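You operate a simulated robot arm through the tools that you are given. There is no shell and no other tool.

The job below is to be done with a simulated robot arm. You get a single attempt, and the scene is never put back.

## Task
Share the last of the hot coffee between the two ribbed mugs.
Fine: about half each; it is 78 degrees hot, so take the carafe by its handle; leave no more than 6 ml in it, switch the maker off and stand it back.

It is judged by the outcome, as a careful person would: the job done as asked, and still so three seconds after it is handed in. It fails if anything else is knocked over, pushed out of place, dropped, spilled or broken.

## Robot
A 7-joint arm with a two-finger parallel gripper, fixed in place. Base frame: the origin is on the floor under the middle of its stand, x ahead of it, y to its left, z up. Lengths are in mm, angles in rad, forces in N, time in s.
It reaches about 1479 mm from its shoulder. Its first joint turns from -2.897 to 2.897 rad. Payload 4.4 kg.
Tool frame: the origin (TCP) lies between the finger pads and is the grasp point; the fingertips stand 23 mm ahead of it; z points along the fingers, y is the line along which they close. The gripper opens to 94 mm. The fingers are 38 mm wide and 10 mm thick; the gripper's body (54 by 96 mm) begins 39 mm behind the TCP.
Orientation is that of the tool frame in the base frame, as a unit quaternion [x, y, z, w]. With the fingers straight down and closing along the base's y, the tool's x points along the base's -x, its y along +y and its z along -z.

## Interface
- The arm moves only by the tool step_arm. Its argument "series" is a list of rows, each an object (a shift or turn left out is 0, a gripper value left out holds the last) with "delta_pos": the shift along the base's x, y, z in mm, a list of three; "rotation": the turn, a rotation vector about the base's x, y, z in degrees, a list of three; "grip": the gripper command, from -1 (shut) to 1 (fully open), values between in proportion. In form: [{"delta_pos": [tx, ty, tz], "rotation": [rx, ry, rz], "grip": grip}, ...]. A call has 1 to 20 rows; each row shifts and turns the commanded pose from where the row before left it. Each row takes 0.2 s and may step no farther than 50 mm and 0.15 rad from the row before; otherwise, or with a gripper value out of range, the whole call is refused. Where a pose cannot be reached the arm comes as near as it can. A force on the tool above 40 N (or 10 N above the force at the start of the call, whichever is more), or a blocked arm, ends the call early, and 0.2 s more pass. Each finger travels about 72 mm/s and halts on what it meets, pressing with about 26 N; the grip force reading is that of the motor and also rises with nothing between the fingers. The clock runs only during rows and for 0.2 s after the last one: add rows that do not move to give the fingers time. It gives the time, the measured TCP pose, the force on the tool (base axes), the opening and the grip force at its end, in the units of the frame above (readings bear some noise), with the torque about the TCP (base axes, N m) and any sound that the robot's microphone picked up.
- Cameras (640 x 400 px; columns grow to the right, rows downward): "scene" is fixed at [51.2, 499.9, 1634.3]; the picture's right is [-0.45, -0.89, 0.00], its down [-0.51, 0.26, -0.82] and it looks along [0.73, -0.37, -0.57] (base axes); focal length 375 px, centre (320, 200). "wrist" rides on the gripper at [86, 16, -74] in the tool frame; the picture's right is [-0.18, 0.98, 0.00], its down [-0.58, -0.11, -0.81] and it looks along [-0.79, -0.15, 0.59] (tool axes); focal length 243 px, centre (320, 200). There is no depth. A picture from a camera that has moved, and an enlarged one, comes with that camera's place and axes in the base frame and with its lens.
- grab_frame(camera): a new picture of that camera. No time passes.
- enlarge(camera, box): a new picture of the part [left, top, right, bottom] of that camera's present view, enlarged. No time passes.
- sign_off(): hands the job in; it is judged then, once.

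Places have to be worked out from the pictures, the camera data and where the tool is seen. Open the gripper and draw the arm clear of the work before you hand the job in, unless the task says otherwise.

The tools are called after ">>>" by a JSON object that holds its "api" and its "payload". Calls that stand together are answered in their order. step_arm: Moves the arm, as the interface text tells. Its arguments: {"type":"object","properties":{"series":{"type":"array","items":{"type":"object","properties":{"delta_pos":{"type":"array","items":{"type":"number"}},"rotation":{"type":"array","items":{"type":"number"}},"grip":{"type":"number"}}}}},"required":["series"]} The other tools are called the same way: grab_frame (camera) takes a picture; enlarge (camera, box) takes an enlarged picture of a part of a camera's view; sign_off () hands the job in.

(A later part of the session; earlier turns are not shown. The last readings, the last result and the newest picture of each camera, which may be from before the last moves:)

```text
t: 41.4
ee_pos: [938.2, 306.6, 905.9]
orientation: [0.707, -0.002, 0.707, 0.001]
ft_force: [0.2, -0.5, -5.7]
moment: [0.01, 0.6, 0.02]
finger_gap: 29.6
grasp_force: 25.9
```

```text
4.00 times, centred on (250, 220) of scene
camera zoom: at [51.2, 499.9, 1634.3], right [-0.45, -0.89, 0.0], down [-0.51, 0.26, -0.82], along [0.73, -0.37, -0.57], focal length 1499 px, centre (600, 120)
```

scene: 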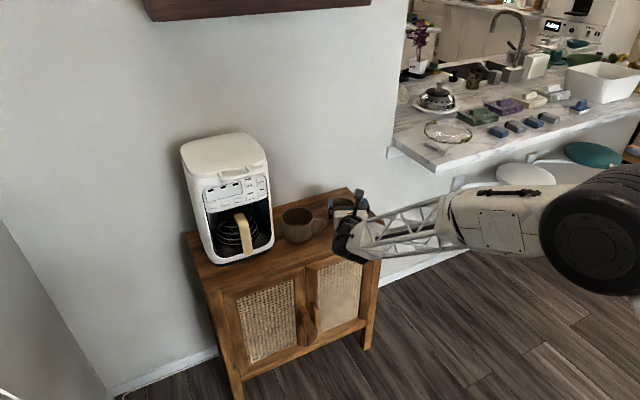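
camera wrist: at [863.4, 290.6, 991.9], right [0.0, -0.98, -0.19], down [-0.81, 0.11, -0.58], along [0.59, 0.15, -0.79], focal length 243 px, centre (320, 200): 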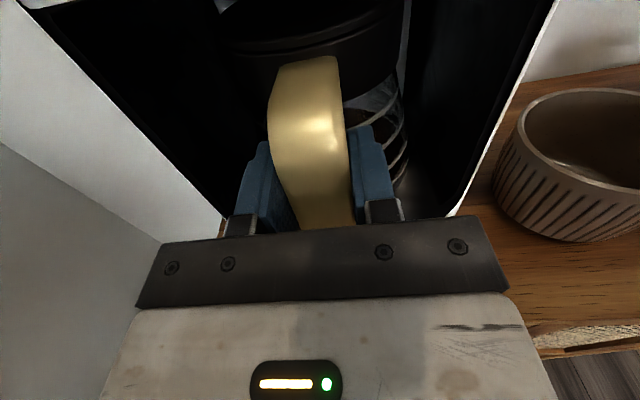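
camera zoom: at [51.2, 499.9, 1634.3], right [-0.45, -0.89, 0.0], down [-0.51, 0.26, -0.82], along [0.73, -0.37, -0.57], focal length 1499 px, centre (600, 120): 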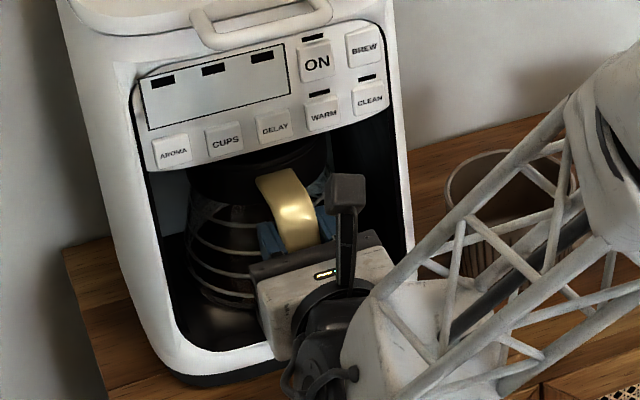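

It now carries about 5.7 N with a 0.6 N·m nose-down moment, and the handle hasn't moved in the pads. I'll lift 3 mm more to make sure it is fully off the plate.

>>> {"api": "step_arm", "payload": {"series": [{"delta_pos": [0, 0, 1.5]}, {"delta_pos": [0, 0, 1.5]}, {}, {}, {}]}}

>>> {"api": "enlarge", "payload": {"camera": "wrist", "box": [220, 0, 420, 130]}}

>>> {"api": "enlarge", "payload": {"camera": "scene", "box": [190, 170, 310, 270]}}

```text
t: 42.6
ee_pos: [938.6, 306.6, 908.2]
orientation: [0.707, -0.002, 0.707, 0.001]
ft_force: [-0.6, 0.3, -5.7]
moment: [0.03, 0.58, 0.0]
finger_gap: 30.0
grasp_force: 25.6
```

```text
3.08 times, centred on (320, 65) of wrist
camera zoom: at [863.8, 290.3, 994.5], right [0.0, -0.98, -0.19], down [-0.81, 0.11, -0.58], along [0.59, 0.15, -0.79], focal length 746 px, centre (320, 615)
```

zoom: 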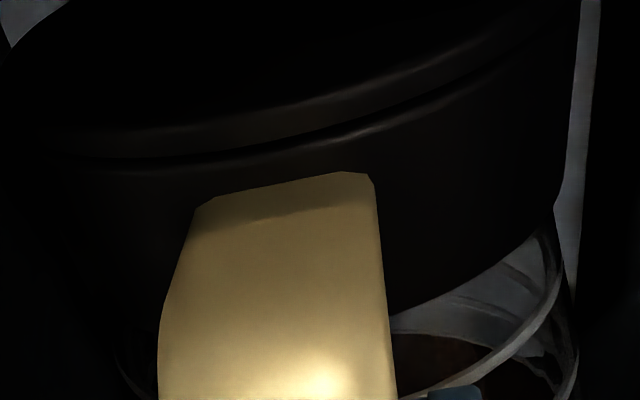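

```text
4.00 times, centred on (250, 220) of scene
camera zoom: at [51.2, 499.9, 1634.3], right [-0.45, -0.89, 0.0], down [-0.51, 0.26, -0.82], along [0.73, -0.37, -0.57], focal length 1499 px, centre (600, 120)
```

zoom: 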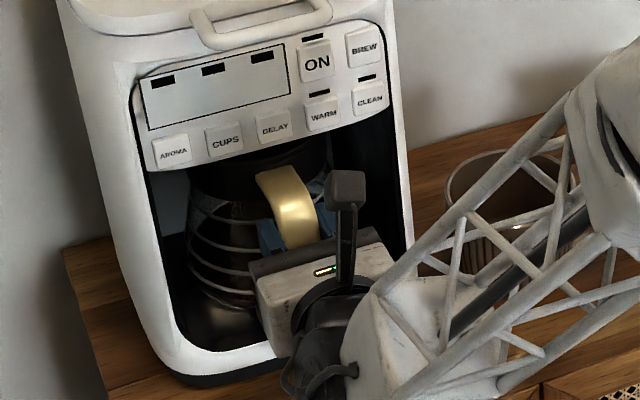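

Fully lifted: 5.7 N total (~580 g) and stable in the grip. I'll draw it straight out of the maker at this height, starting slowly.

>>> {"api": "step_arm", "payload": {"series": [{"delta_pos": [-5, 0, 0]}, {"delta_pos": [-10, 0, 0]}, {"delta_pos": [-10, 0, 0]}, {"delta_pos": [-10, 0, 0]}, {"delta_pos": [-5, 0, 0]}, {}]}}

>>> {"api": "grab_frame", "payload": {"camera": "wrist"}}

>>> {"api": "enlarge", "payload": {"camera": "scene", "box": [190, 150, 330, 270]}}

```text
t: 44.0
ee_pos: [897.8, 306.9, 906.7]
orientation: [0.707, -0.002, 0.707, 0.001]
ft_force: [-0.7, 0.1, -6.1]
moment: [0.01, 0.58, 0.01]
finger_gap: 29.9
grasp_force: 25.9
```

```text
taken
camera wrist: at [823.5, 290.3, 994.6], right [0.0, -0.98, -0.19], down [-0.81, 0.11, -0.58], along [0.59, 0.15, -0.79], focal length 243 px, centre (320, 200)
```

wrist: 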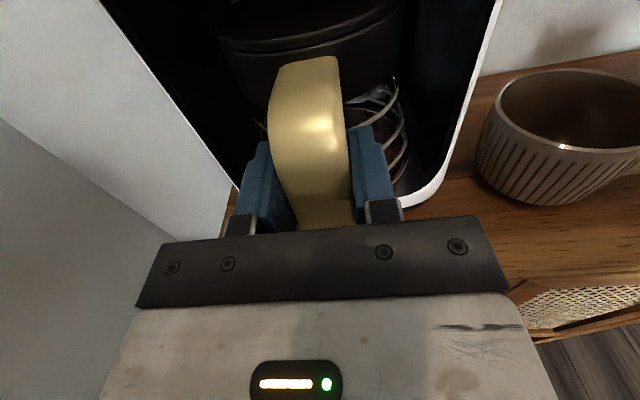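

```text
3.33 times, centred on (260, 210) of scene
camera zoom: at [51.2, 499.9, 1634.3], right [-0.45, -0.89, 0.0], down [-0.51, 0.26, -0.82], along [0.73, -0.37, -0.57], focal length 1249 px, centre (520, 167)
```

zoom: 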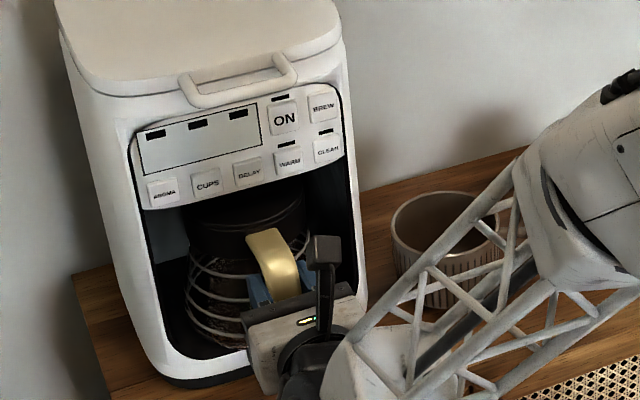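

It slides out freely with no side force. I'll continue drawing it out another 190 mm.

>>> {"api": "step_arm", "payload": {"series": [{"delta_pos": [-10, 0, 0]}, {"delta_pos": [-15, 0, 0]}, {"delta_pos": [-20, 0, 0]}, {"delta_pos": [-20, 0, 0]}, {"delta_pos": [-20, 0, 0]}, {"delta_pos": [-20, 0, 0]}, {"delta_pos": [-20, 0, 0]}, {"delta_pos": [-20, 0, 0]}, {"delta_pos": [-20, 0, 0]}, {"delta_pos": [-15, 0, 0]}, {"delta_pos": [-10, 0, 0]}, {}]}}

>>> {"api": "grab_frame", "payload": {"camera": "wrist"}}

>>> {"api": "enlarge", "payload": {"camera": "scene", "box": [190, 150, 330, 270]}}

```text
t: 46.6
ee_pos: [707.8, 305.2, 908.1]
orientation: [0.707, -0.002, 0.707, 0.0]
ft_force: [0.0, 0.1, -5.1]
moment: [-0.01, 0.56, -0.03]
finger_gap: 29.6
grasp_force: 26.1
```

```text
taken
camera wrist: at [633.8, 290.3, 993.9], right [0.0, -0.98, -0.19], down [-0.81, 0.11, -0.58], along [0.59, 0.15, -0.79], focal length 243 px, centre (320, 200)
```

wrist: 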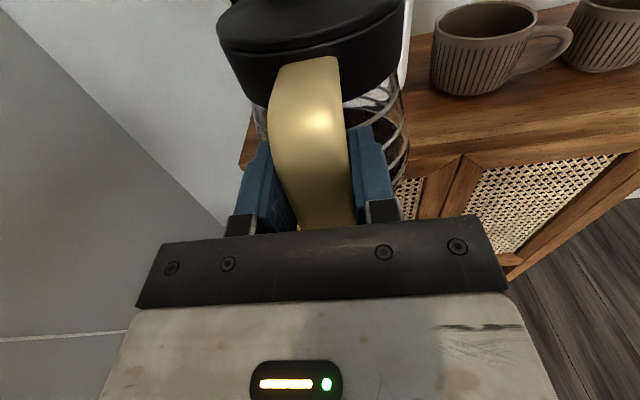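

```text
3.33 times, centred on (260, 210) of scene
camera zoom: at [51.2, 499.9, 1634.3], right [-0.45, -0.89, 0.0], down [-0.51, 0.26, -0.82], along [0.73, -0.37, -0.57], focal length 1249 px, centre (520, 167)
```

zoom: 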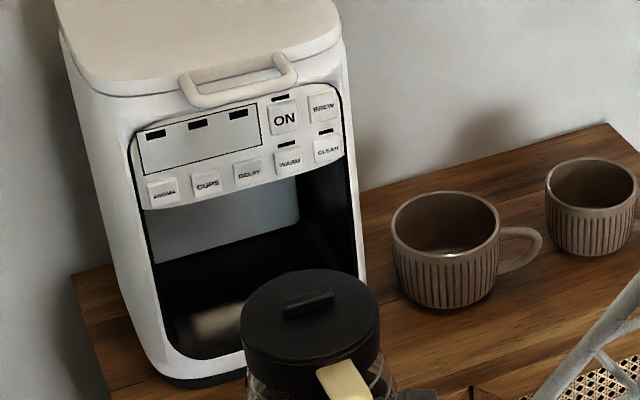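

The carafe is out of the maker; it has a black lid. I'll look closely for where the spout is.

>>> {"api": "enlarge", "payload": {"camera": "scene", "box": [230, 200, 310, 260]}}

>>> {"api": "enlarge", "payload": {"camera": "scene", "box": [200, 220, 340, 330]}}

>>> {"api": "enlarge", "payload": {"camera": "wrist", "box": [190, 0, 440, 150]}}

```text
6.67 times, centred on (270, 230) of scene
camera zoom: at [51.2, 499.9, 1634.3], right [-0.45, -0.89, 0.0], down [-0.51, 0.26, -0.82], along [0.73, -0.37, -0.57], focal length 2498 px, centre (653, 0)
```

zoom: 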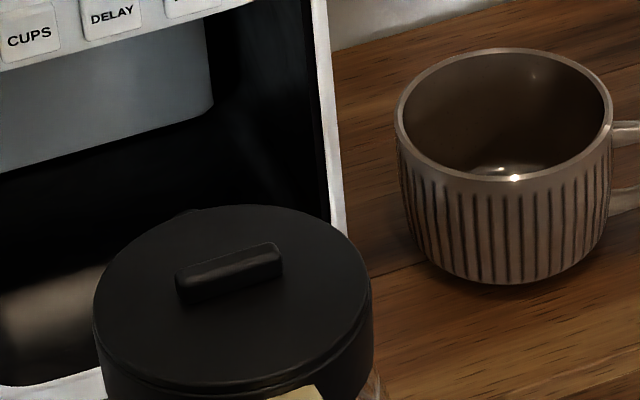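

```text
3.64 times, centred on (270, 275) of scene
camera zoom: at [51.2, 499.9, 1634.3], right [-0.45, -0.89, 0.0], down [-0.51, 0.26, -0.82], along [0.73, -0.37, -0.57], focal length 1362 px, centre (502, -73)
```

zoom: 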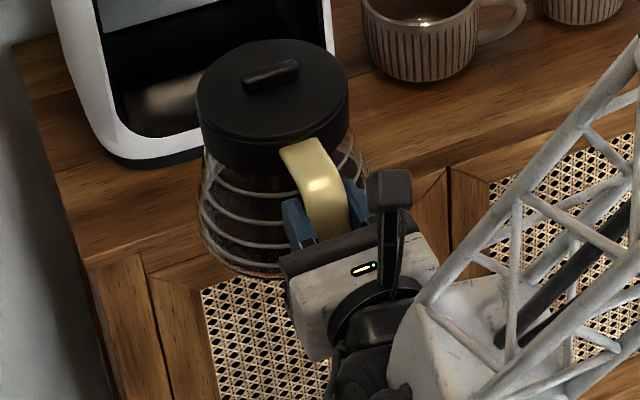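

```text
2.56 times, centred on (315, 75) of wrist
camera zoom: at [633.8, 290.3, 993.9], right [0.0, -0.98, -0.19], down [-0.81, 0.11, -0.58], along [0.59, 0.15, -0.79], focal length 621 px, centre (333, 520)
```

zoom: 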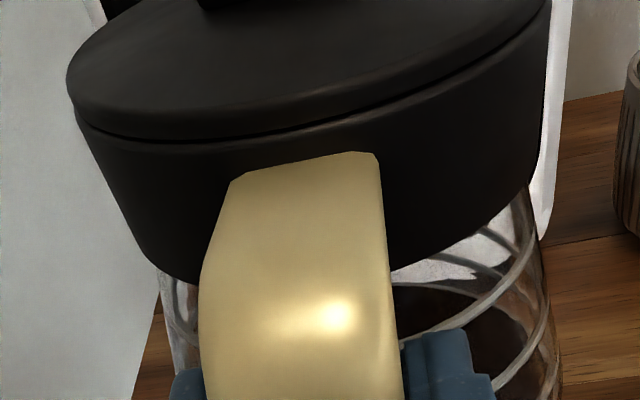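

A small bump at the far side of the lid suggests a spout opposite the handle. I'll raise the carafe and yaw it so the scene camera sees it from the side.

>>> {"api": "step_arm", "payload": {"series": [{"delta_pos": [0, -6, 10], "rotation": [0, 0, -3]}, {"delta_pos": [0, -12, 15], "rotation": [0, 0, -6]}, {"delta_pos": [0, -12, 15], "rotation": [0, 0, -6]}, {"delta_pos": [0, -12, 15], "rotation": [0, 0, -6]}, {"delta_pos": [0, -12, 15], "rotation": [0, 0, -6]}, {"delta_pos": [0, -12, 10], "rotation": [0, 0, -6]}, {"delta_pos": [0, -12, 5], "rotation": [0, 0, -6]}, {"delta_pos": [0, -12, 5], "rotation": [0, 0, -6]}, {"delta_pos": [0, -6, 0], "rotation": [0, 0, -3]}, {}, {}]}}

>>> {"api": "grab_frame", "payload": {"camera": "scene"}}

>>> {"api": "grab_frame", "payload": {"camera": "wrist"}}

```text
t: 49.0
ee_pos: [708.9, 207.9, 1000.5]
orientation: [0.645, -0.29, 0.646, 0.288]
ft_force: [0.7, 0.4, -6.0]
moment: [0.45, 0.42, 0.01]
finger_gap: 29.9
grasp_force: 25.7
```

```text
taken
```

scene: 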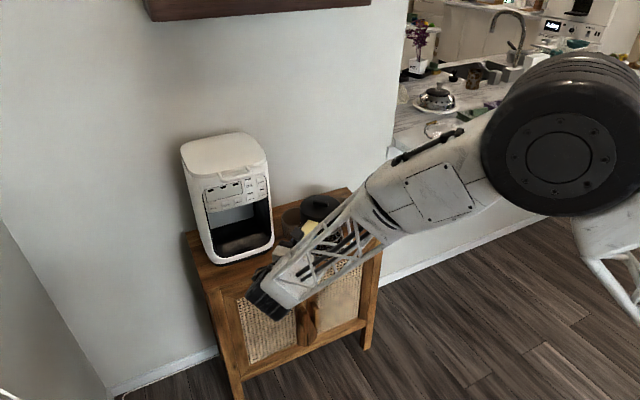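

```text
taken
camera wrist: at [647.1, 252.8, 1085.7], right [-0.73, -0.65, -0.19], down [-0.46, 0.68, -0.58], along [0.51, -0.34, -0.79], focal length 243 px, centre (320, 200)
```

wrist: 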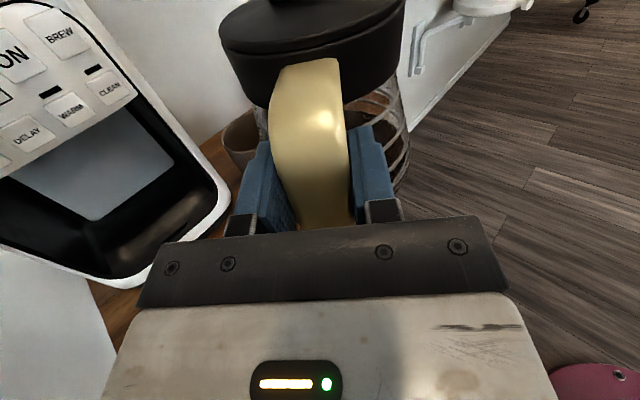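

>>> {"api": "enlarge", "payload": {"camera": "scene", "box": [260, 170, 380, 270]}}

```text
4.00 times, centred on (320, 220) of scene
camera zoom: at [51.2, 499.9, 1634.3], right [-0.45, -0.89, 0.0], down [-0.51, 0.26, -0.82], along [0.73, -0.37, -0.57], focal length 1499 px, centre (320, 120)
```

zoom: 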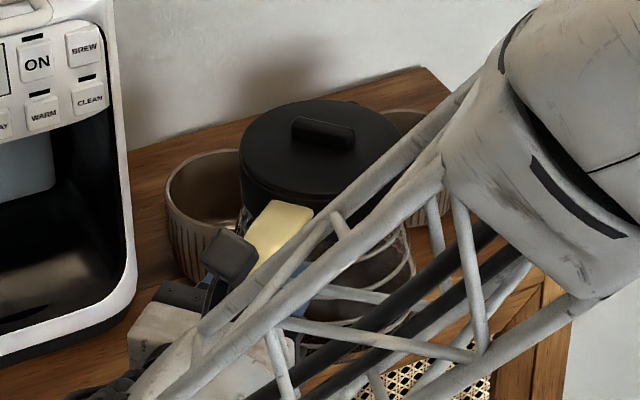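

>>> {"api": "enlarge", "payload": {"camera": "scene", "box": [300, 185, 370, 225]}}

>>> {"api": "enlarge", "payload": {"camera": "wrist", "box": [210, 0, 420, 60]}}

```text
9.14 times, centred on (335, 205) of scene
camera zoom: at [51.2, 499.9, 1634.3], right [-0.45, -0.89, 0.0], down [-0.51, 0.26, -0.82], along [0.73, -0.37, -0.57], focal length 3426 px, centre (183, 154)
```

zoom: 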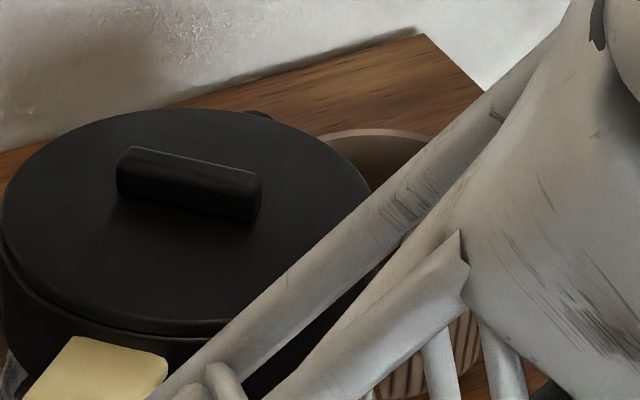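

```text
3.05 times, centred on (315, 30) of wrist
camera zoom: at [647.1, 252.8, 1085.7], right [-0.73, -0.65, -0.19], down [-0.46, 0.68, -0.58], along [0.51, -0.34, -0.79], focal length 739 px, centre (335, 718)
```

zoom: 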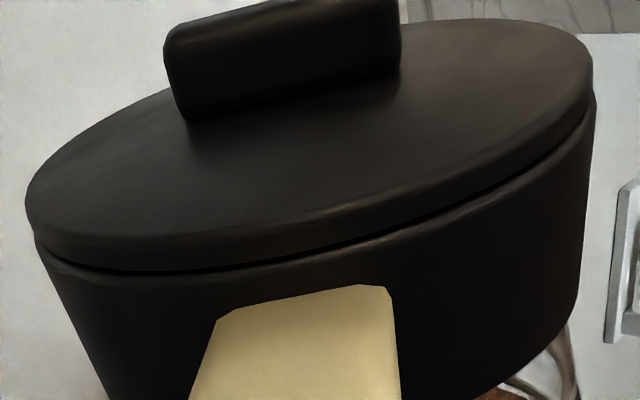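

The bump directly opposite the handle is the spout, about 168–172 mm ahead of the grasp point and 39 mm above it. Before pouring I'll take several still readings to average out the noise and get the full weight.

>>> {"api": "step_arm", "payload": {"series": [{}]}}

>>> {"api": "step_arm", "payload": {"series": [{}]}}

>>> {"api": "step_arm", "payload": {"series": [{}]}}

>>> {"api": "step_arm", "payload": {"series": [{}]}}

>>> {"api": "step_arm", "payload": {"series": [{}]}}

>>> {"api": "step_arm", "payload": {"series": [{}]}}

>>> {"api": "step_arm", "payload": {"series": [{}]}}

>>> {"api": "step_arm", "payload": {"series": [{}]}}

```text
t: 49.4
ee_pos: [709.1, 207.3, 1000.1]
orientation: [0.645, -0.29, 0.645, 0.289]
ft_force: [-0.3, -0.6, -5.6]
moment: [0.43, 0.4, 0.02]
finger_gap: 30.0
grasp_force: 26.2
```

```text
t: 49.8
ee_pos: [708.5, 207.0, 999.8]
orientation: [0.645, -0.289, 0.646, 0.288]
ft_force: [-0.2, 0.5, -5.2]
moment: [0.44, 0.4, -0.03]
finger_gap: 29.9
grasp_force: 26.4
```

```text
t: 50.2
ee_pos: [709.4, 208.5, 1000.4]
orientation: [0.645, -0.29, 0.645, 0.288]
ft_force: [-0.5, 0.7, -5.5]
moment: [0.49, 0.42, 0.01]
finger_gap: 29.4
grasp_force: 26.0
```

```text
t: 50.6
ee_pos: [709.5, 208.1, 1000.6]
orientation: [0.645, -0.29, 0.645, 0.288]
ft_force: [0.7, -0.5, -6.0]
moment: [0.46, 0.41, -0.04]
finger_gap: 29.9
grasp_force: 25.9
```

```text
t: 51.0
ee_pos: [708.8, 206.4, 1000.8]
orientation: [0.645, -0.29, 0.645, 0.289]
ft_force: [-0.3, -0.1, -6.0]
moment: [0.47, 0.38, 0.01]
finger_gap: 29.9
grasp_force: 26.2
```

```text
t: 51.4
ee_pos: [708.2, 207.9, 1000.1]
orientation: [0.645, -0.289, 0.646, 0.288]
ft_force: [0.0, 0.4, -5.5]
moment: [0.43, 0.4, -0.01]
finger_gap: 29.7
grasp_force: 26.2
```

```text
t: 51.8
ee_pos: [708.7, 207.3, 998.8]
orientation: [0.646, -0.289, 0.646, 0.287]
ft_force: [-0.7, 0.5, -6.6]
moment: [0.43, 0.39, -0.01]
finger_gap: 30.0
grasp_force: 26.5
```

```text
t: 52.2
ee_pos: [708.7, 206.8, 1000.2]
orientation: [0.645, -0.289, 0.646, 0.288]
ft_force: [0.8, 0.1, -5.1]
moment: [0.43, 0.39, 0.02]
finger_gap: 29.7
grasp_force: 25.7
```

Averages: about 5.70 N and 0.594 N·m. The moment is the cleaner gauge, at roughly 0.00108 N·m per ml. I'll carry the carafe level to the big mug (yaw −15°) with its base about 55 mm above the rim.

>>> {"api": "step_arm", "payload": {"series": [{"delta_pos": [8, -4, 0], "rotation": [0, 0, 2]}, {"delta_pos": [15, -7, 0], "rotation": [0, 0, 4]}, {"delta_pos": [15, -7, 0], "rotation": [0, 0, 4]}, {"delta_pos": [15, -7, 0], "rotation": [0, 0, 4]}, {"delta_pos": [15, -7, 0], "rotation": [0, 0, 4]}, {"delta_pos": [15, -7, 0], "rotation": [0, 0, 4]}, {"delta_pos": [15, -7, 0], "rotation": [0, 0, 4]}, {"delta_pos": [13.5, -7, 0], "rotation": [0, 0, 4]}, {"delta_pos": [8, -4, 0], "rotation": [0, 0, 3]}, {}, {}]}}

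>>> {"api": "grab_frame", "payload": {"camera": "wrist"}}

>>> {"api": "enlarge", "payload": {"camera": "scene", "box": [220, 150, 400, 270]}}

```text
t: 54.6
ee_pos: [828.5, 152.9, 997.1]
orientation: [0.701, -0.094, 0.701, 0.092]
ft_force: [0.3, -0.7, -5.9]
moment: [0.16, 0.58, 0.03]
finger_gap: 29.7
grasp_force: 25.8
```

```text
taken
camera wrist: at [752.1, 156.3, 1083.5], right [-0.26, -0.95, -0.19], down [-0.75, 0.32, -0.58], along [0.61, -0.01, -0.79], focal length 243 px, centre (320, 200)
```

wrist: 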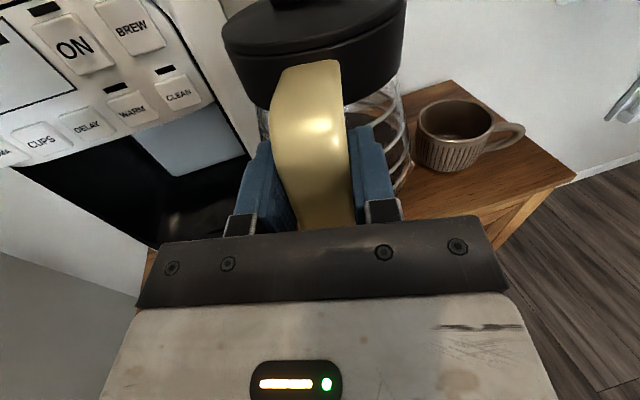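

```text
3.33 times, centred on (310, 210) of scene
camera zoom: at [51.2, 499.9, 1634.3], right [-0.45, -0.89, 0.0], down [-0.51, 0.26, -0.82], along [0.73, -0.37, -0.57], focal length 1249 px, centre (353, 167)
```

zoom: 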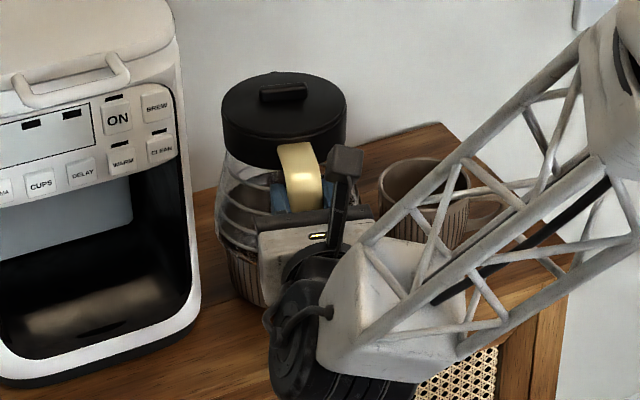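

>>> {"api": "enlarge", "payload": {"camera": "scene", "box": [275, 160, 335, 200]}}

```text
10.00 times, centred on (305, 180) of scene
camera zoom: at [51.2, 499.9, 1634.3], right [-0.45, -0.89, 0.0], down [-0.51, 0.26, -0.82], along [0.73, -0.37, -0.57], focal length 3747 px, centre (470, 400)
```

zoom: 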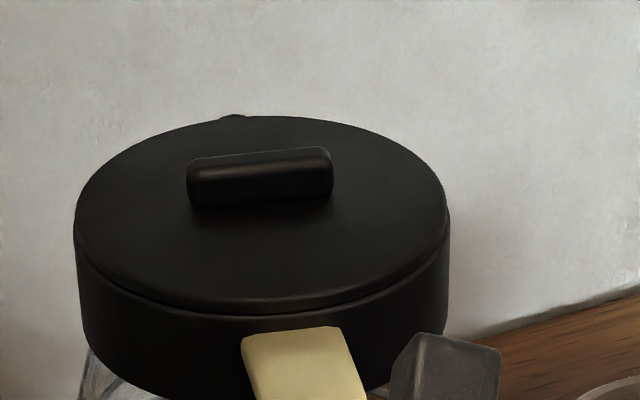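

The carafe hangs level above the big mug. I'll tilt slowly to 45° (well short of flow), keeping the spout over the mug, and check.

>>> {"api": "step_arm", "payload": {"series": [{"delta_pos": [-1.4, 0.4, 1], "rotation": [1.295, 4.83, 0]}, {"delta_pos": [-1.4, 0.4, 1], "rotation": [1.295, 4.83, 0]}, {"delta_pos": [-1.4, 0.4, 1], "rotation": [1.295, 4.83, 0]}, {"delta_pos": [2.5, -0.6, 1], "rotation": [1.295, 4.83, 0]}, {"delta_pos": [2.5, -0.6, 1], "rotation": [1.295, 4.83, 0]}, {"delta_pos": [2.5, -0.6, 1], "rotation": [1.295, 4.83, 0]}, {"delta_pos": [6.1, -1.6, 5.3], "rotation": [1.295, 4.83, 0]}, {"delta_pos": [6.1, -1.6, 5.3], "rotation": [1.295, 4.83, 0]}, {"delta_pos": [6.1, -1.6, 5.3], "rotation": [1.295, 4.83, 0]}, {}, {}]}}

>>> {"api": "grab_frame", "payload": {"camera": "wrist"}}

>>> {"api": "enlarge", "payload": {"camera": "scene", "box": [230, 130, 380, 250]}}

```text
t: 57.0
ee_pos: [850.0, 147.3, 1020.0]
orientation: [0.916, -0.122, 0.38, 0.051]
ft_force: [-0.6, 0.6, -5.8]
moment: [0.03, 0.25, 0.03]
finger_gap: 29.8
grasp_force: 26.4
```

```text
taken
camera wrist: at [854.1, 129.4, 1133.7], right [-0.38, -0.91, -0.13], down [-0.92, 0.36, 0.16], along [-0.1, 0.18, -0.98], focal length 243 px, centre (320, 200)
```

wrist: 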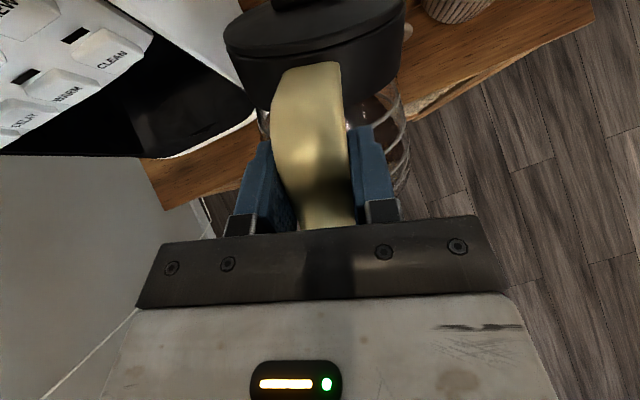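

```text
3.33 times, centred on (305, 190) of scene
camera zoom: at [51.2, 499.9, 1634.3], right [-0.45, -0.89, 0.0], down [-0.51, 0.26, -0.82], along [0.73, -0.37, -0.57], focal length 1249 px, centre (370, 233)
```

zoom: 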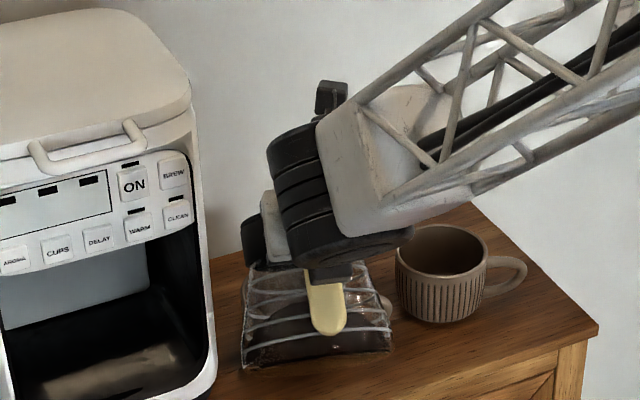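

The grip is holding firm at 45°, no flow yet. Next, to 60° in steps, then a check.

>>> {"api": "step_arm", "payload": {"series": [{"delta_pos": [9.3, -2.5, 1.3], "rotation": [1.295, 4.83, 0]}, {"delta_pos": [9.3, -2.5, 1.3], "rotation": [1.295, 4.83, 0]}, {"delta_pos": [9.3, -2.5, 1.3], "rotation": [1.295, 4.83, 0]}, {}]}}

>>> {"api": "enlarge", "payload": {"camera": "scene", "box": [230, 130, 380, 250]}}

>>> {"api": "grab_frame", "payload": {"camera": "wrist"}}

```text
t: 58.0
ee_pos: [878.8, 138.6, 1026.3]
orientation: [0.958, -0.127, 0.256, 0.035]
ft_force: [0.2, -0.3, -5.3]
moment: [0.0, 0.09, 0.03]
finger_gap: 29.7
grasp_force: 26.3
```

```text
3.33 times, centred on (305, 190) of scene
camera zoom: at [51.2, 499.9, 1634.3], right [-0.45, -0.89, 0.0], down [-0.51, 0.26, -0.82], along [0.73, -0.37, -0.57], focal length 1249 px, centre (370, 233)
```

zoom: 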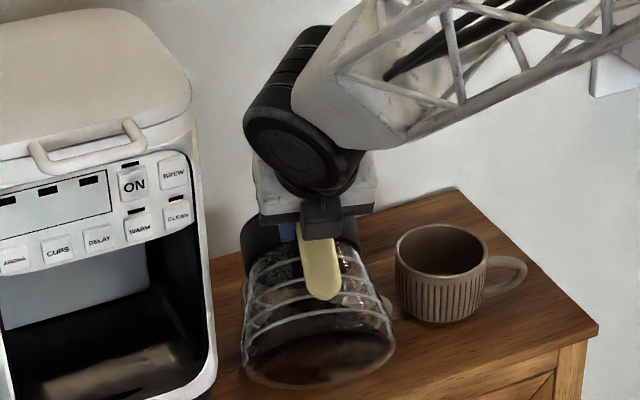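

```text
taken
camera wrist: at [910.5, 114.6, 1132.7], right [-0.41, -0.91, -0.09], down [-0.85, 0.34, 0.41], along [-0.34, 0.24, -0.91], focal length 243 px, centre (320, 200)
```

wrist: 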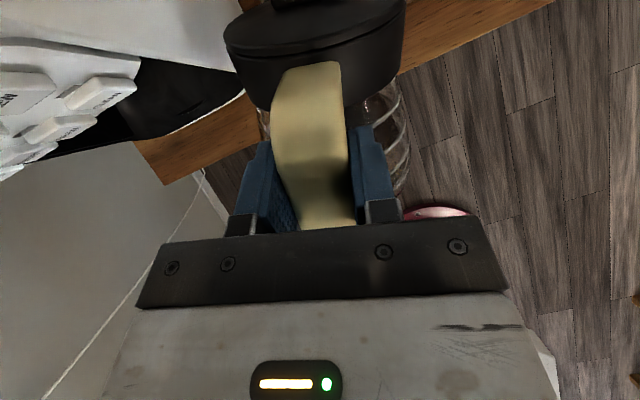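

Still holding with no flow at 60°. I'll go on to 70° in 2.5° increments.

>>> {"api": "step_arm", "payload": {"series": [{"delta_pos": [5.8, -1.55, 1], "rotation": [0.65, 2.415, 0]}, {"delta_pos": [5.8, -1.55, 1], "rotation": [0.65, 2.415, 0]}, {"delta_pos": [5.8, -1.55, 1], "rotation": [0.65, 2.415, 0]}, {"delta_pos": [5.8, -1.55, 1], "rotation": [0.65, 2.415, 0]}, {}]}}

>>> {"api": "enlarge", "payload": {"camera": "scene", "box": [230, 130, 380, 250]}}

```text
t: 59.2
ee_pos: [901.9, 133.1, 1029.0]
orientation: [0.976, -0.13, 0.171, 0.024]
ft_force: [0.8, -0.1, -4.8]
moment: [-0.01, -0.03, 0.0]
finger_gap: 29.8
grasp_force: 26.1
```

```text
3.33 times, centred on (305, 190) of scene
camera zoom: at [51.2, 499.9, 1634.3], right [-0.45, -0.89, 0.0], down [-0.51, 0.26, -0.82], along [0.73, -0.37, -0.57], focal length 1249 px, centre (370, 233)
```

zoom: 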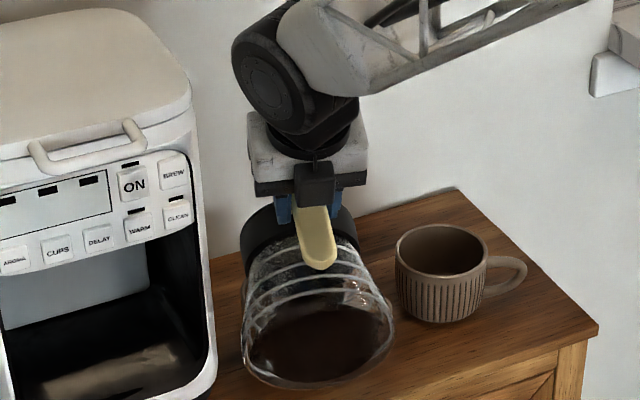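

No pouring sound; I'll step to 75° and pause to read.

>>> {"api": "step_arm", "payload": {"series": [{"delta_pos": [6.35, -1.7, 1], "rotation": [0.65, 2.415, 0]}, {"delta_pos": [6.35, -1.7, 1], "rotation": [0.65, 2.415, 0]}, {}]}}

>>> {"api": "step_arm", "payload": {"series": [{}]}}

>>> {"api": "step_arm", "payload": {"series": [{}]}}

>>> {"api": "enlarge", "payload": {"camera": "scene", "box": [230, 130, 380, 250]}}

```text
t: 60.0
ee_pos: [914.7, 128.2, 1031.5]
orientation: [0.983, -0.13, 0.129, 0.019]
ft_force: [0.6, -0.4, -4.5]
moment: [-0.03, -0.05, 0.03]
finger_gap: 29.4
grasp_force: 25.8
```

```text
t: 60.4
ee_pos: [915.1, 128.9, 1030.1]
orientation: [0.983, -0.13, 0.128, 0.019]
ft_force: [0.2, 0.7, -4.7]
moment: [-0.01, -0.06, 0.0]
finger_gap: 29.6
grasp_force: 25.6
```

```text
t: 60.8
ee_pos: [914.7, 128.6, 1030.5]
orientation: [0.983, -0.131, 0.129, 0.018]
ft_force: [0.5, 0.7, -4.8]
moment: [-0.01, 0.0, -0.04]
finger_gap: 29.9
grasp_force: 25.7
```

```text
3.33 times, centred on (305, 190) of scene
camera zoom: at [51.2, 499.9, 1634.3], right [-0.45, -0.89, 0.0], down [-0.51, 0.26, -0.82], along [0.73, -0.37, -0.57], focal length 1249 px, centre (370, 233)
```

zoom: 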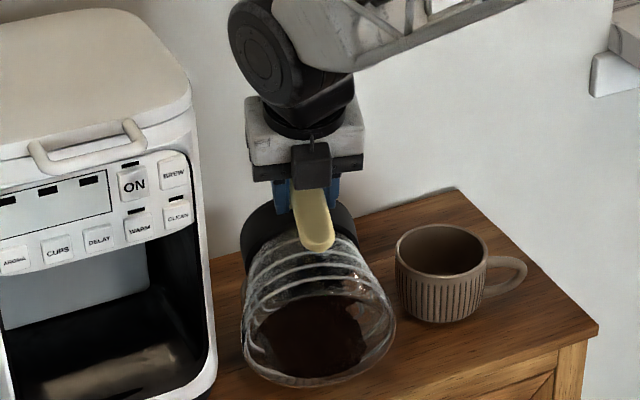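

The force has dropped to about 4.7 N from 5.7 N, so roughly 100 ml has already flowed. I'll stop the flow by tilting back along the same path, then check where it went.

>>> {"api": "step_arm", "payload": {"series": [{"delta_pos": [-12, 3.2, -2], "rotation": [-1.295, -4.83, 0]}, {"delta_pos": [-12, 3.2, -2], "rotation": [-1.295, -4.83, 0]}, {"delta_pos": [-12, 3.2, -2], "rotation": [-1.295, -4.83, 0]}, {"delta_pos": [-9.3, 2.5, -1.3], "rotation": [-1.295, -4.83, 0]}, {"delta_pos": [-9.3, 2.5, -1.3], "rotation": [-1.295, -4.83, 0]}, {"delta_pos": [-9.3, 2.5, -1.3], "rotation": [-1.295, -4.83, 0]}, {}]}}

>>> {"api": "enlarge", "payload": {"camera": "scene", "box": [230, 130, 380, 250]}}

```text
t: 62.4
ee_pos: [850.0, 146.2, 1021.2]
orientation: [0.916, -0.121, 0.379, 0.051]
ft_force: [-0.6, -0.4, -4.7]
moment: [0.09, 0.2, 0.0]
finger_gap: 29.9
grasp_force: 26.2
```

```text
3.33 times, centred on (305, 190) of scene
camera zoom: at [51.2, 499.9, 1634.3], right [-0.45, -0.89, 0.0], down [-0.51, 0.26, -0.82], along [0.73, -0.37, -0.57], focal length 1249 px, centre (370, 233)
```

zoom: 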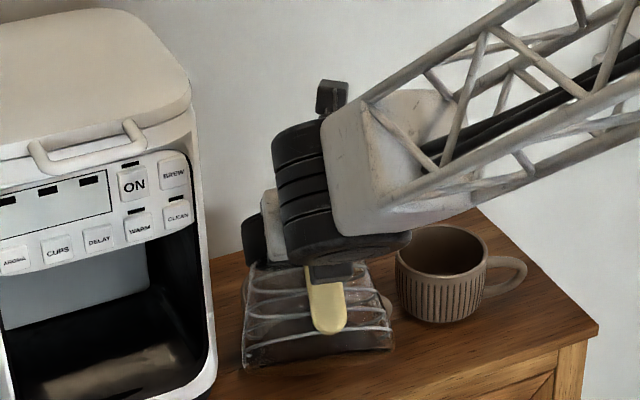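

I'll level it and carry it to the right, over the small mug's start position, so the big mug comes into view.

>>> {"api": "step_arm", "payload": {"series": [{"delta_pos": [-6.1, 1.6, -2], "rotation": [-1.295, -4.83, 0]}, {"delta_pos": [-6.1, 1.6, -2], "rotation": [-1.295, -4.83, 0]}, {"delta_pos": [-6.1, 1.6, -2], "rotation": [-1.295, -4.83, 0]}, {"delta_pos": [-2.5, 0.6, -1], "rotation": [-1.295, -4.83, 0]}, {"delta_pos": [-2.5, 0.6, -1], "rotation": [-1.295, -4.83, 0]}, {"delta_pos": [-2.5, 0.6, -1], "rotation": [-1.295, -4.83, 0]}, {"delta_pos": [1.4, -0.4, 0], "rotation": [-1.295, -4.83, 0]}, {"delta_pos": [1.4, -0.4, 0], "rotation": [-1.295, -4.83, 0]}, {"delta_pos": [1.4, -0.4, 0], "rotation": [-1.295, -4.83, 0]}, {}]}}

>>> {"api": "step_arm", "payload": {"series": [{"delta_pos": [1, -10, 0], "rotation": [0, 0, -1]}, {"delta_pos": [2, -16, 0], "rotation": [0, 0, -1]}, {"delta_pos": [2, -20, 0], "rotation": [0, 0, -1]}, {"delta_pos": [2, -20, 0], "rotation": [0, 0, -1]}, {"delta_pos": [2, -20, 0], "rotation": [0, 0, -1]}, {"delta_pos": [2, -20, 0], "rotation": [0, 0, -1]}, {"delta_pos": [2, -20, 0], "rotation": [0, 0, -1]}, {"delta_pos": [2, -14, 0], "rotation": [0, 0, -1]}, {"delta_pos": [1, -8, 0], "rotation": [0, 0, -1]}, {"delta_pos": [1, -2.5, 0], "rotation": [0, 0, -1]}, {}]}}

>>> {"api": "grab_frame", "payload": {"camera": "scene"}}

>>> {"api": "enlarge", "payload": {"camera": "scene", "box": [230, 170, 350, 260]}}

>>> {"api": "grab_frame", "payload": {"camera": "wrist"}}

```text
t: 64.6
ee_pos: [828.0, 152.4, 1012.8]
orientation: [0.701, -0.093, 0.701, 0.092]
ft_force: [-0.5, -0.1, -4.7]
moment: [0.14, 0.48, -0.01]
finger_gap: 29.7
grasp_force: 26.0
```

```text
t: 67.0
ee_pos: [846.2, 2.1, 1013.5]
orientation: [0.69, -0.156, 0.69, 0.155]
ft_force: [-0.1, 0.0, -5.5]
moment: [0.23, 0.43, -0.04]
finger_gap: 29.9
grasp_force: 25.8
```

```text
taken
```

scene: 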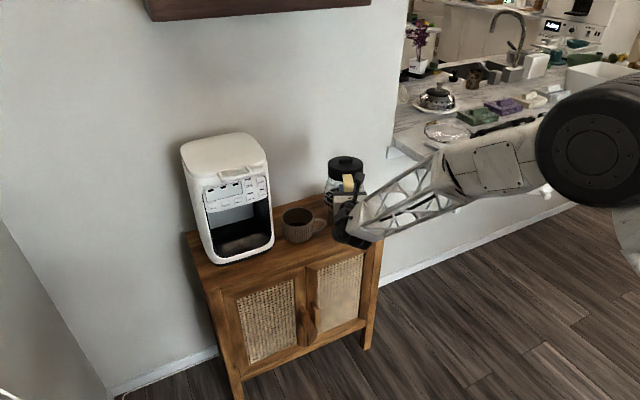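

```text
4.44 times, centred on (290, 215) of scene
camera zoom: at [51.2, 499.9, 1634.3], right [-0.45, -0.89, 0.0], down [-0.51, 0.26, -0.82], along [0.73, -0.37, -0.57], focal length 1665 px, centre (453, 133)
```

zoom: 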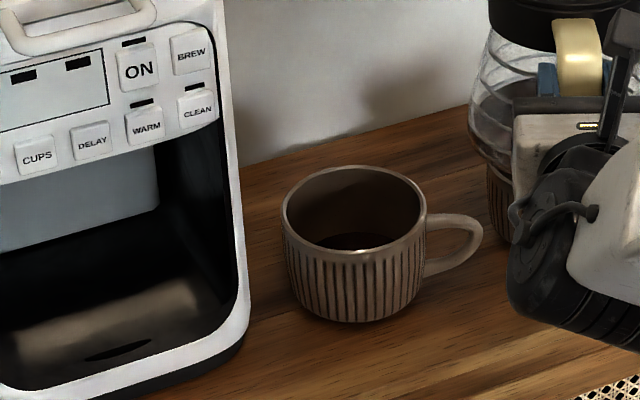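

```text
taken
camera wrist: at [771.5, 19.4, 1098.4], right [-0.42, -0.89, -0.19], down [-0.68, 0.44, -0.58], along [0.6, -0.12, -0.79], focal length 243 px, centre (320, 200)
```

wrist: 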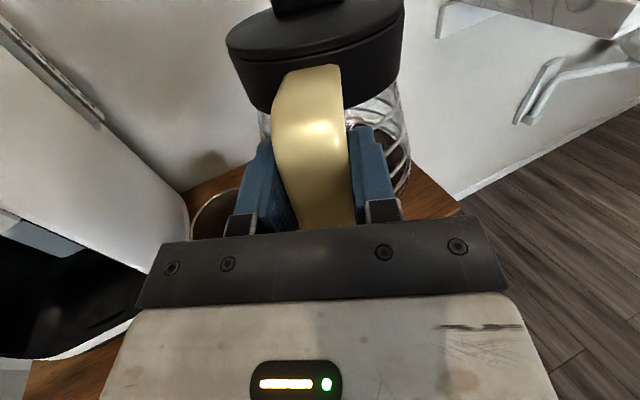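

Coffee is in the big mug and the surface around it is clean. I'll take averaged level readings to find how much is left in the carafe.

>>> {"api": "step_arm", "payload": {"series": [{}]}}

>>> {"api": "step_arm", "payload": {"series": [{}]}}

>>> {"api": "step_arm", "payload": {"series": [{}]}}

>>> {"api": "step_arm", "payload": {"series": [{}]}}

>>> {"api": "step_arm", "payload": {"series": [{}]}}

>>> {"api": "step_arm", "payload": {"series": [{}]}}

>>> {"api": "step_arm", "payload": {"series": [{}]}}

>>> {"api": "step_arm", "payload": {"series": [{}]}}

>>> {"api": "step_arm", "payload": {"series": [{}]}}

>>> {"api": "step_arm", "payload": {"series": [{}]}}

>>> {"api": "enlarge", "payload": {"camera": "scene", "box": [275, 195, 335, 245]}}

>>> {"api": "enlarge", "payload": {"camera": "scene", "box": [310, 150, 390, 220]}}

```text
t: 67.4
ee_pos: [845.5, 1.7, 1011.6]
orientation: [0.69, -0.155, 0.69, 0.153]
ft_force: [1.0, 0.6, -5.3]
moment: [0.23, 0.44, -0.01]
finger_gap: 29.6
grasp_force: 26.0
```

```text
t: 67.8
ee_pos: [845.4, 2.2, 1012.2]
orientation: [0.69, -0.155, 0.69, 0.154]
ft_force: [0.1, -0.8, -4.5]
moment: [0.23, 0.41, 0.01]
finger_gap: 30.0
grasp_force: 26.0
```

```text
t: 68.2
ee_pos: [846.0, 2.5, 1012.9]
orientation: [0.69, -0.155, 0.69, 0.154]
ft_force: [-1.1, -1.2, -4.0]
moment: [0.18, 0.43, 0.03]
finger_gap: 29.9
grasp_force: 25.8
```

```text
t: 68.6
ee_pos: [846.1, 2.1, 1013.0]
orientation: [0.69, -0.154, 0.69, 0.153]
ft_force: [-0.1, -0.7, -6.8]
moment: [0.18, 0.46, 0.0]
finger_gap: 30.2
grasp_force: 25.6
```

```text
t: 69.0
ee_pos: [846.2, 2.2, 1012.6]
orientation: [0.69, -0.155, 0.69, 0.155]
ft_force: [-0.6, 0.7, -3.9]
moment: [0.19, 0.44, 0.03]
finger_gap: 29.9
grasp_force: 26.3
```

```text
t: 69.4
ee_pos: [846.7, 1.7, 1012.5]
orientation: [0.69, -0.156, 0.69, 0.154]
ft_force: [-0.1, 0.4, -5.0]
moment: [0.22, 0.49, -0.01]
finger_gap: 29.7
grasp_force: 26.3
```

```text
t: 69.8
ee_pos: [846.1, 1.5, 1011.1]
orientation: [0.69, -0.155, 0.69, 0.153]
ft_force: [0.1, -0.7, -4.6]
moment: [0.22, 0.43, 0.02]
finger_gap: 29.9
grasp_force: 26.0
```

```text
t: 70.2
ee_pos: [846.3, 1.4, 1012.8]
orientation: [0.69, -0.155, 0.69, 0.154]
ft_force: [0.4, -0.6, -5.1]
moment: [0.18, 0.38, 0.01]
finger_gap: 29.9
grasp_force: 25.8
```

```text
t: 70.6
ee_pos: [847.2, 2.2, 1012.6]
orientation: [0.69, -0.155, 0.69, 0.153]
ft_force: [0.8, 0.3, -4.8]
moment: [0.2, 0.47, 0.0]
finger_gap: 29.8
grasp_force: 25.7
```

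```text
t: 71.0
ee_pos: [845.0, 1.8, 1012.8]
orientation: [0.69, -0.155, 0.69, 0.154]
ft_force: [0.2, 0.1, -4.6]
moment: [0.21, 0.45, 0.01]
finger_gap: 29.6
grasp_force: 26.1
```

```text
8.00 times, centred on (305, 220) of scene
camera zoom: at [51.2, 499.9, 1634.3], right [-0.45, -0.89, 0.0], down [-0.51, 0.26, -0.82], along [0.73, -0.37, -0.57], focal length 2997 px, centre (440, 40)
```

zoom: 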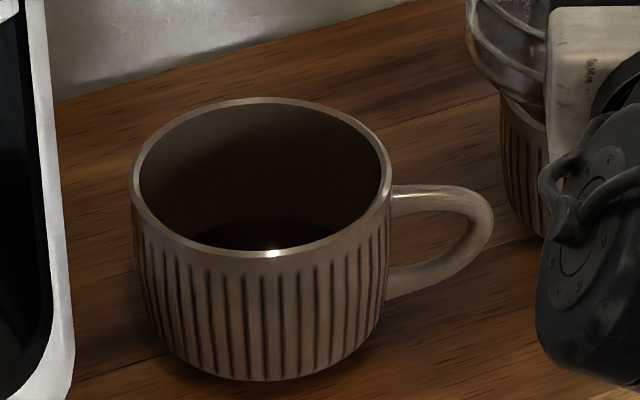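

```text
5.71 times, centred on (350, 185) of scene
camera zoom: at [51.2, 499.9, 1634.3], right [-0.45, -0.89, 0.0], down [-0.51, 0.26, -0.82], along [0.73, -0.37, -0.57], focal length 2141 px, centre (149, 286)
```

zoom: 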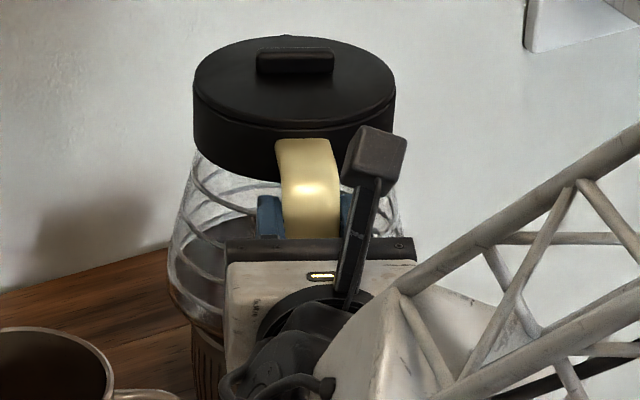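

From the averages, about 97 ml went into the big mug (moment 0.594 → 0.486 N·m), which agrees with its level. The flow seems to settle at each angle, so I'll do the small mug the same way: tilt in place to 45°, then 75°.

>>> {"api": "step_arm", "payload": {"series": [{"delta_pos": [-1.6, 0, 0], "rotation": [2.115, 4.53, 0]}, {"delta_pos": [-1.6, 0, 0], "rotation": [2.115, 4.53, 0]}, {"delta_pos": [-1.6, 0, 0], "rotation": [2.115, 4.53, 0]}, {"delta_pos": [2.3, -1.1, 0], "rotation": [2.115, 4.53, 0]}, {"delta_pos": [2.3, -1.1, 0], "rotation": [2.115, 4.53, 0]}, {"delta_pos": [2.3, -1.1, 0], "rotation": [2.115, 4.53, 0]}, {"delta_pos": [5.7, -2.7, 1], "rotation": [2.115, 4.53, 0]}, {"delta_pos": [5.7, -2.7, 1], "rotation": [2.115, 4.53, 0]}, {"delta_pos": [5.7, -2.7, 1], "rotation": [2.115, 4.53, 0]}, {"delta_pos": [8.8, -4.1, 1], "rotation": [2.115, 4.53, 0]}, {"delta_pos": [8.8, -4.1, 1], "rotation": [2.115, 4.53, 0]}, {"delta_pos": [8.8, -4.1, 1], "rotation": [2.115, 4.53, 0]}, {}]}}

>>> {"api": "enlarge", "payload": {"camera": "scene", "box": [260, 130, 410, 250]}}

>>> {"api": "grab_frame", "payload": {"camera": "wrist"}}

```text
t: 73.8
ee_pos: [889.8, -22.7, 1018.1]
orientation: [0.943, -0.211, 0.251, 0.057]
ft_force: [-0.2, -1.0, -5.0]
moment: [0.04, 0.06, 0.05]
finger_gap: 29.6
grasp_force: 25.9
```

```text
3.33 times, centred on (335, 190) of scene
camera zoom: at [51.2, 499.9, 1634.3], right [-0.45, -0.89, 0.0], down [-0.51, 0.26, -0.82], along [0.73, -0.37, -0.57], focal length 1249 px, centre (270, 233)
```

zoom: 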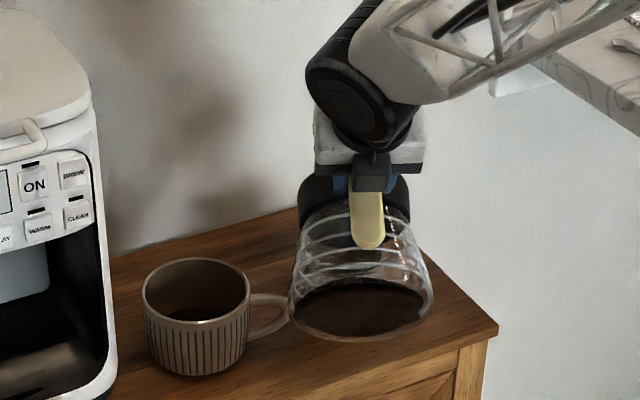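

```text
taken
camera wrist: at [918.1, -52.9, 1124.5], right [-0.56, -0.82, -0.09], down [-0.77, 0.49, 0.41], along [-0.29, 0.3, -0.91], focal length 243 px, centre (320, 200)
```

wrist: 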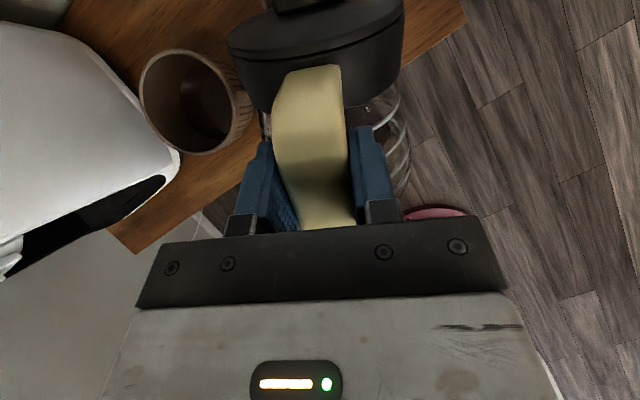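

Clear of the big mug and its handle. I'll continue to 75° over the small mug in 2.5° increments and read.

>>> {"api": "step_arm", "payload": {"series": [{"delta_pos": [5.4, -2.55, 1], "rotation": [1.06, 2.265, 0]}, {"delta_pos": [5.4, -2.55, 1], "rotation": [1.06, 2.265, 0]}, {"delta_pos": [5.4, -2.55, 1], "rotation": [1.06, 2.265, 0]}, {"delta_pos": [5.4, -2.55, 1], "rotation": [1.06, 2.265, 0]}, {"delta_pos": [5.95, -2.75, 1], "rotation": [1.06, 2.265, 0]}, {"delta_pos": [5.95, -2.75, 1], "rotation": [1.06, 2.265, 0]}, {}]}}

>>> {"api": "step_arm", "payload": {"series": [{}, {}, {}]}}

>>> {"api": "enlarge", "payload": {"camera": "scene", "box": [260, 130, 410, 250]}}

```text
t: 75.4
ee_pos: [924.6, -36.6, 1023.6]
orientation: [0.968, -0.216, 0.127, 0.029]
ft_force: [-0.4, 0.0, -4.0]
moment: [-0.03, -0.07, 0.02]
finger_gap: 29.9
grasp_force: 26.0
```

```text
t: 76.2
ee_pos: [924.6, -36.8, 1023.6]
orientation: [0.968, -0.215, 0.127, 0.028]
ft_force: [-0.3, 0.7, -5.0]
moment: [-0.01, -0.07, 0.02]
finger_gap: 29.7
grasp_force: 26.2
```

```text
3.33 times, centred on (335, 190) of scene
camera zoom: at [51.2, 499.9, 1634.3], right [-0.45, -0.89, 0.0], down [-0.51, 0.26, -0.82], along [0.73, -0.37, -0.57], focal length 1249 px, centre (270, 233)
```

zoom: 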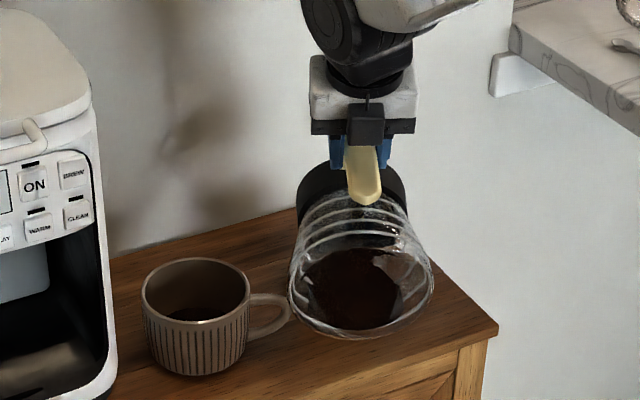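

At 75° it is at the equilibrium left by the first pour. I'll ease on to 80° and hold for the flow to settle.

>>> {"api": "step_arm", "payload": {"series": [{"delta_pos": [3.1, -1.5, 0.5], "rotation": [0.53, 1.13, 0]}, {"delta_pos": [3.1, -1.5, 0.5], "rotation": [0.53, 1.13, 0]}, {}, {}]}}

>>> {"api": "step_arm", "payload": {"series": [{"delta_pos": [3.1, -1.5, 0.5], "rotation": [0.53, 1.13, 0]}, {"delta_pos": [3.1, -1.5, 0.5], "rotation": [0.53, 1.13, 0]}, {}, {}, {}]}}

>>> {"api": "enlarge", "payload": {"camera": "scene", "box": [260, 130, 410, 250]}}

```text
t: 77.2
ee_pos: [931.4, -39.9, 1023.8]
orientation: [0.97, -0.217, 0.106, 0.025]
ft_force: [0.5, 0.3, -4.0]
moment: [0.0, -0.05, -0.02]
finger_gap: 29.6
grasp_force: 26.5
```

```text
t: 78.4
ee_pos: [937.4, -43.7, 1025.1]
orientation: [0.973, -0.217, 0.083, 0.019]
ft_force: [0.1, 0.9, -4.3]
moment: [-0.03, -0.07, -0.05]
finger_gap: 29.9
grasp_force: 25.8
```

```text
3.33 times, centred on (335, 190) of scene
camera zoom: at [51.2, 499.9, 1634.3], right [-0.45, -0.89, 0.0], down [-0.51, 0.26, -0.82], along [0.73, -0.37, -0.57], focal length 1249 px, centre (270, 233)
```

zoom: 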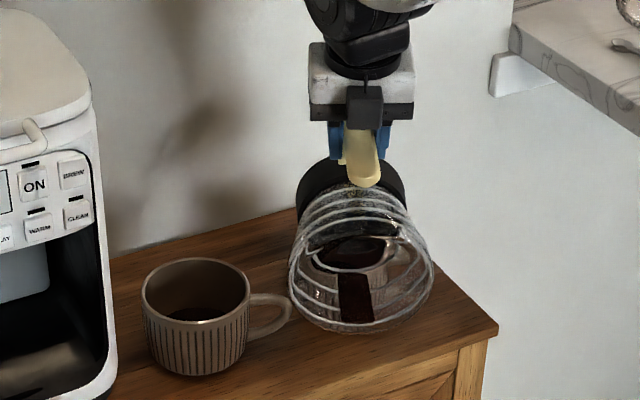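

>>> {"api": "enlarge", "payload": {"camera": "scene", "box": [320, 170, 370, 215]}}

>>> {"api": "step_arm", "payload": {"series": [{}]}}

>>> {"api": "step_arm", "payload": {"series": [{}]}}

>>> {"api": "enlarge", "payload": {"camera": "scene", "box": [320, 170, 370, 215]}}

```text
8.89 times, centred on (345, 192) of scene
camera zoom: at [51.2, 499.9, 1634.3], right [-0.45, -0.89, 0.0], down [-0.51, 0.26, -0.82], along [0.73, -0.37, -0.57], focal length 3330 px, centre (98, 267)
```

zoom: 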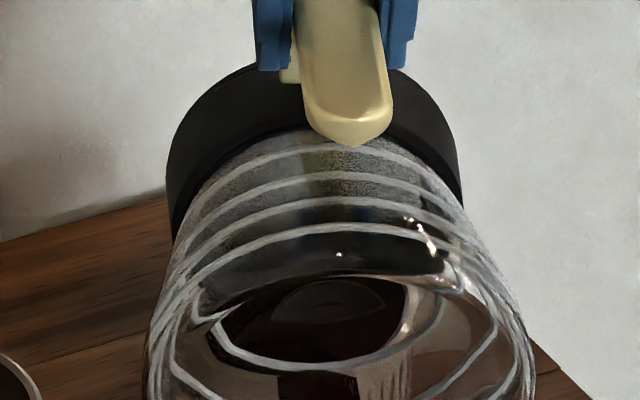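

```text
t: 78.8
ee_pos: [937.8, -44.1, 1025.0]
orientation: [0.972, -0.217, 0.084, 0.019]
ft_force: [-0.3, -0.8, -3.6]
moment: [-0.06, -0.07, 0.02]
finger_gap: 29.7
grasp_force: 26.2
```

```text
t: 79.2
ee_pos: [937.7, -43.3, 1024.9]
orientation: [0.973, -0.216, 0.084, 0.019]
ft_force: [0.2, -0.2, -4.3]
moment: [-0.01, -0.07, 0.03]
finger_gap: 30.0
grasp_force: 25.9
```

```text
8.89 times, centred on (345, 192) of scene
camera zoom: at [51.2, 499.9, 1634.3], right [-0.45, -0.89, 0.0], down [-0.51, 0.26, -0.82], along [0.73, -0.37, -0.57], focal length 3330 px, centre (98, 267)
```

zoom: 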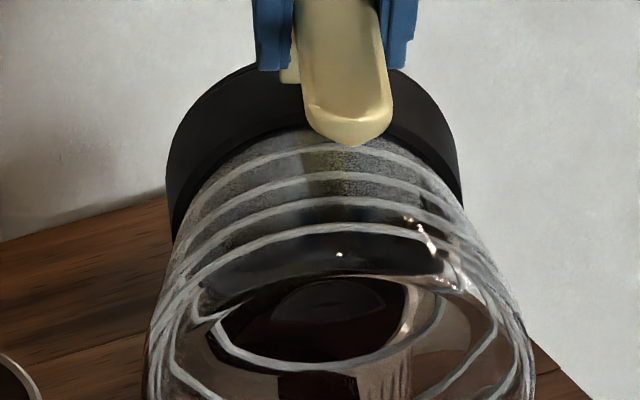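

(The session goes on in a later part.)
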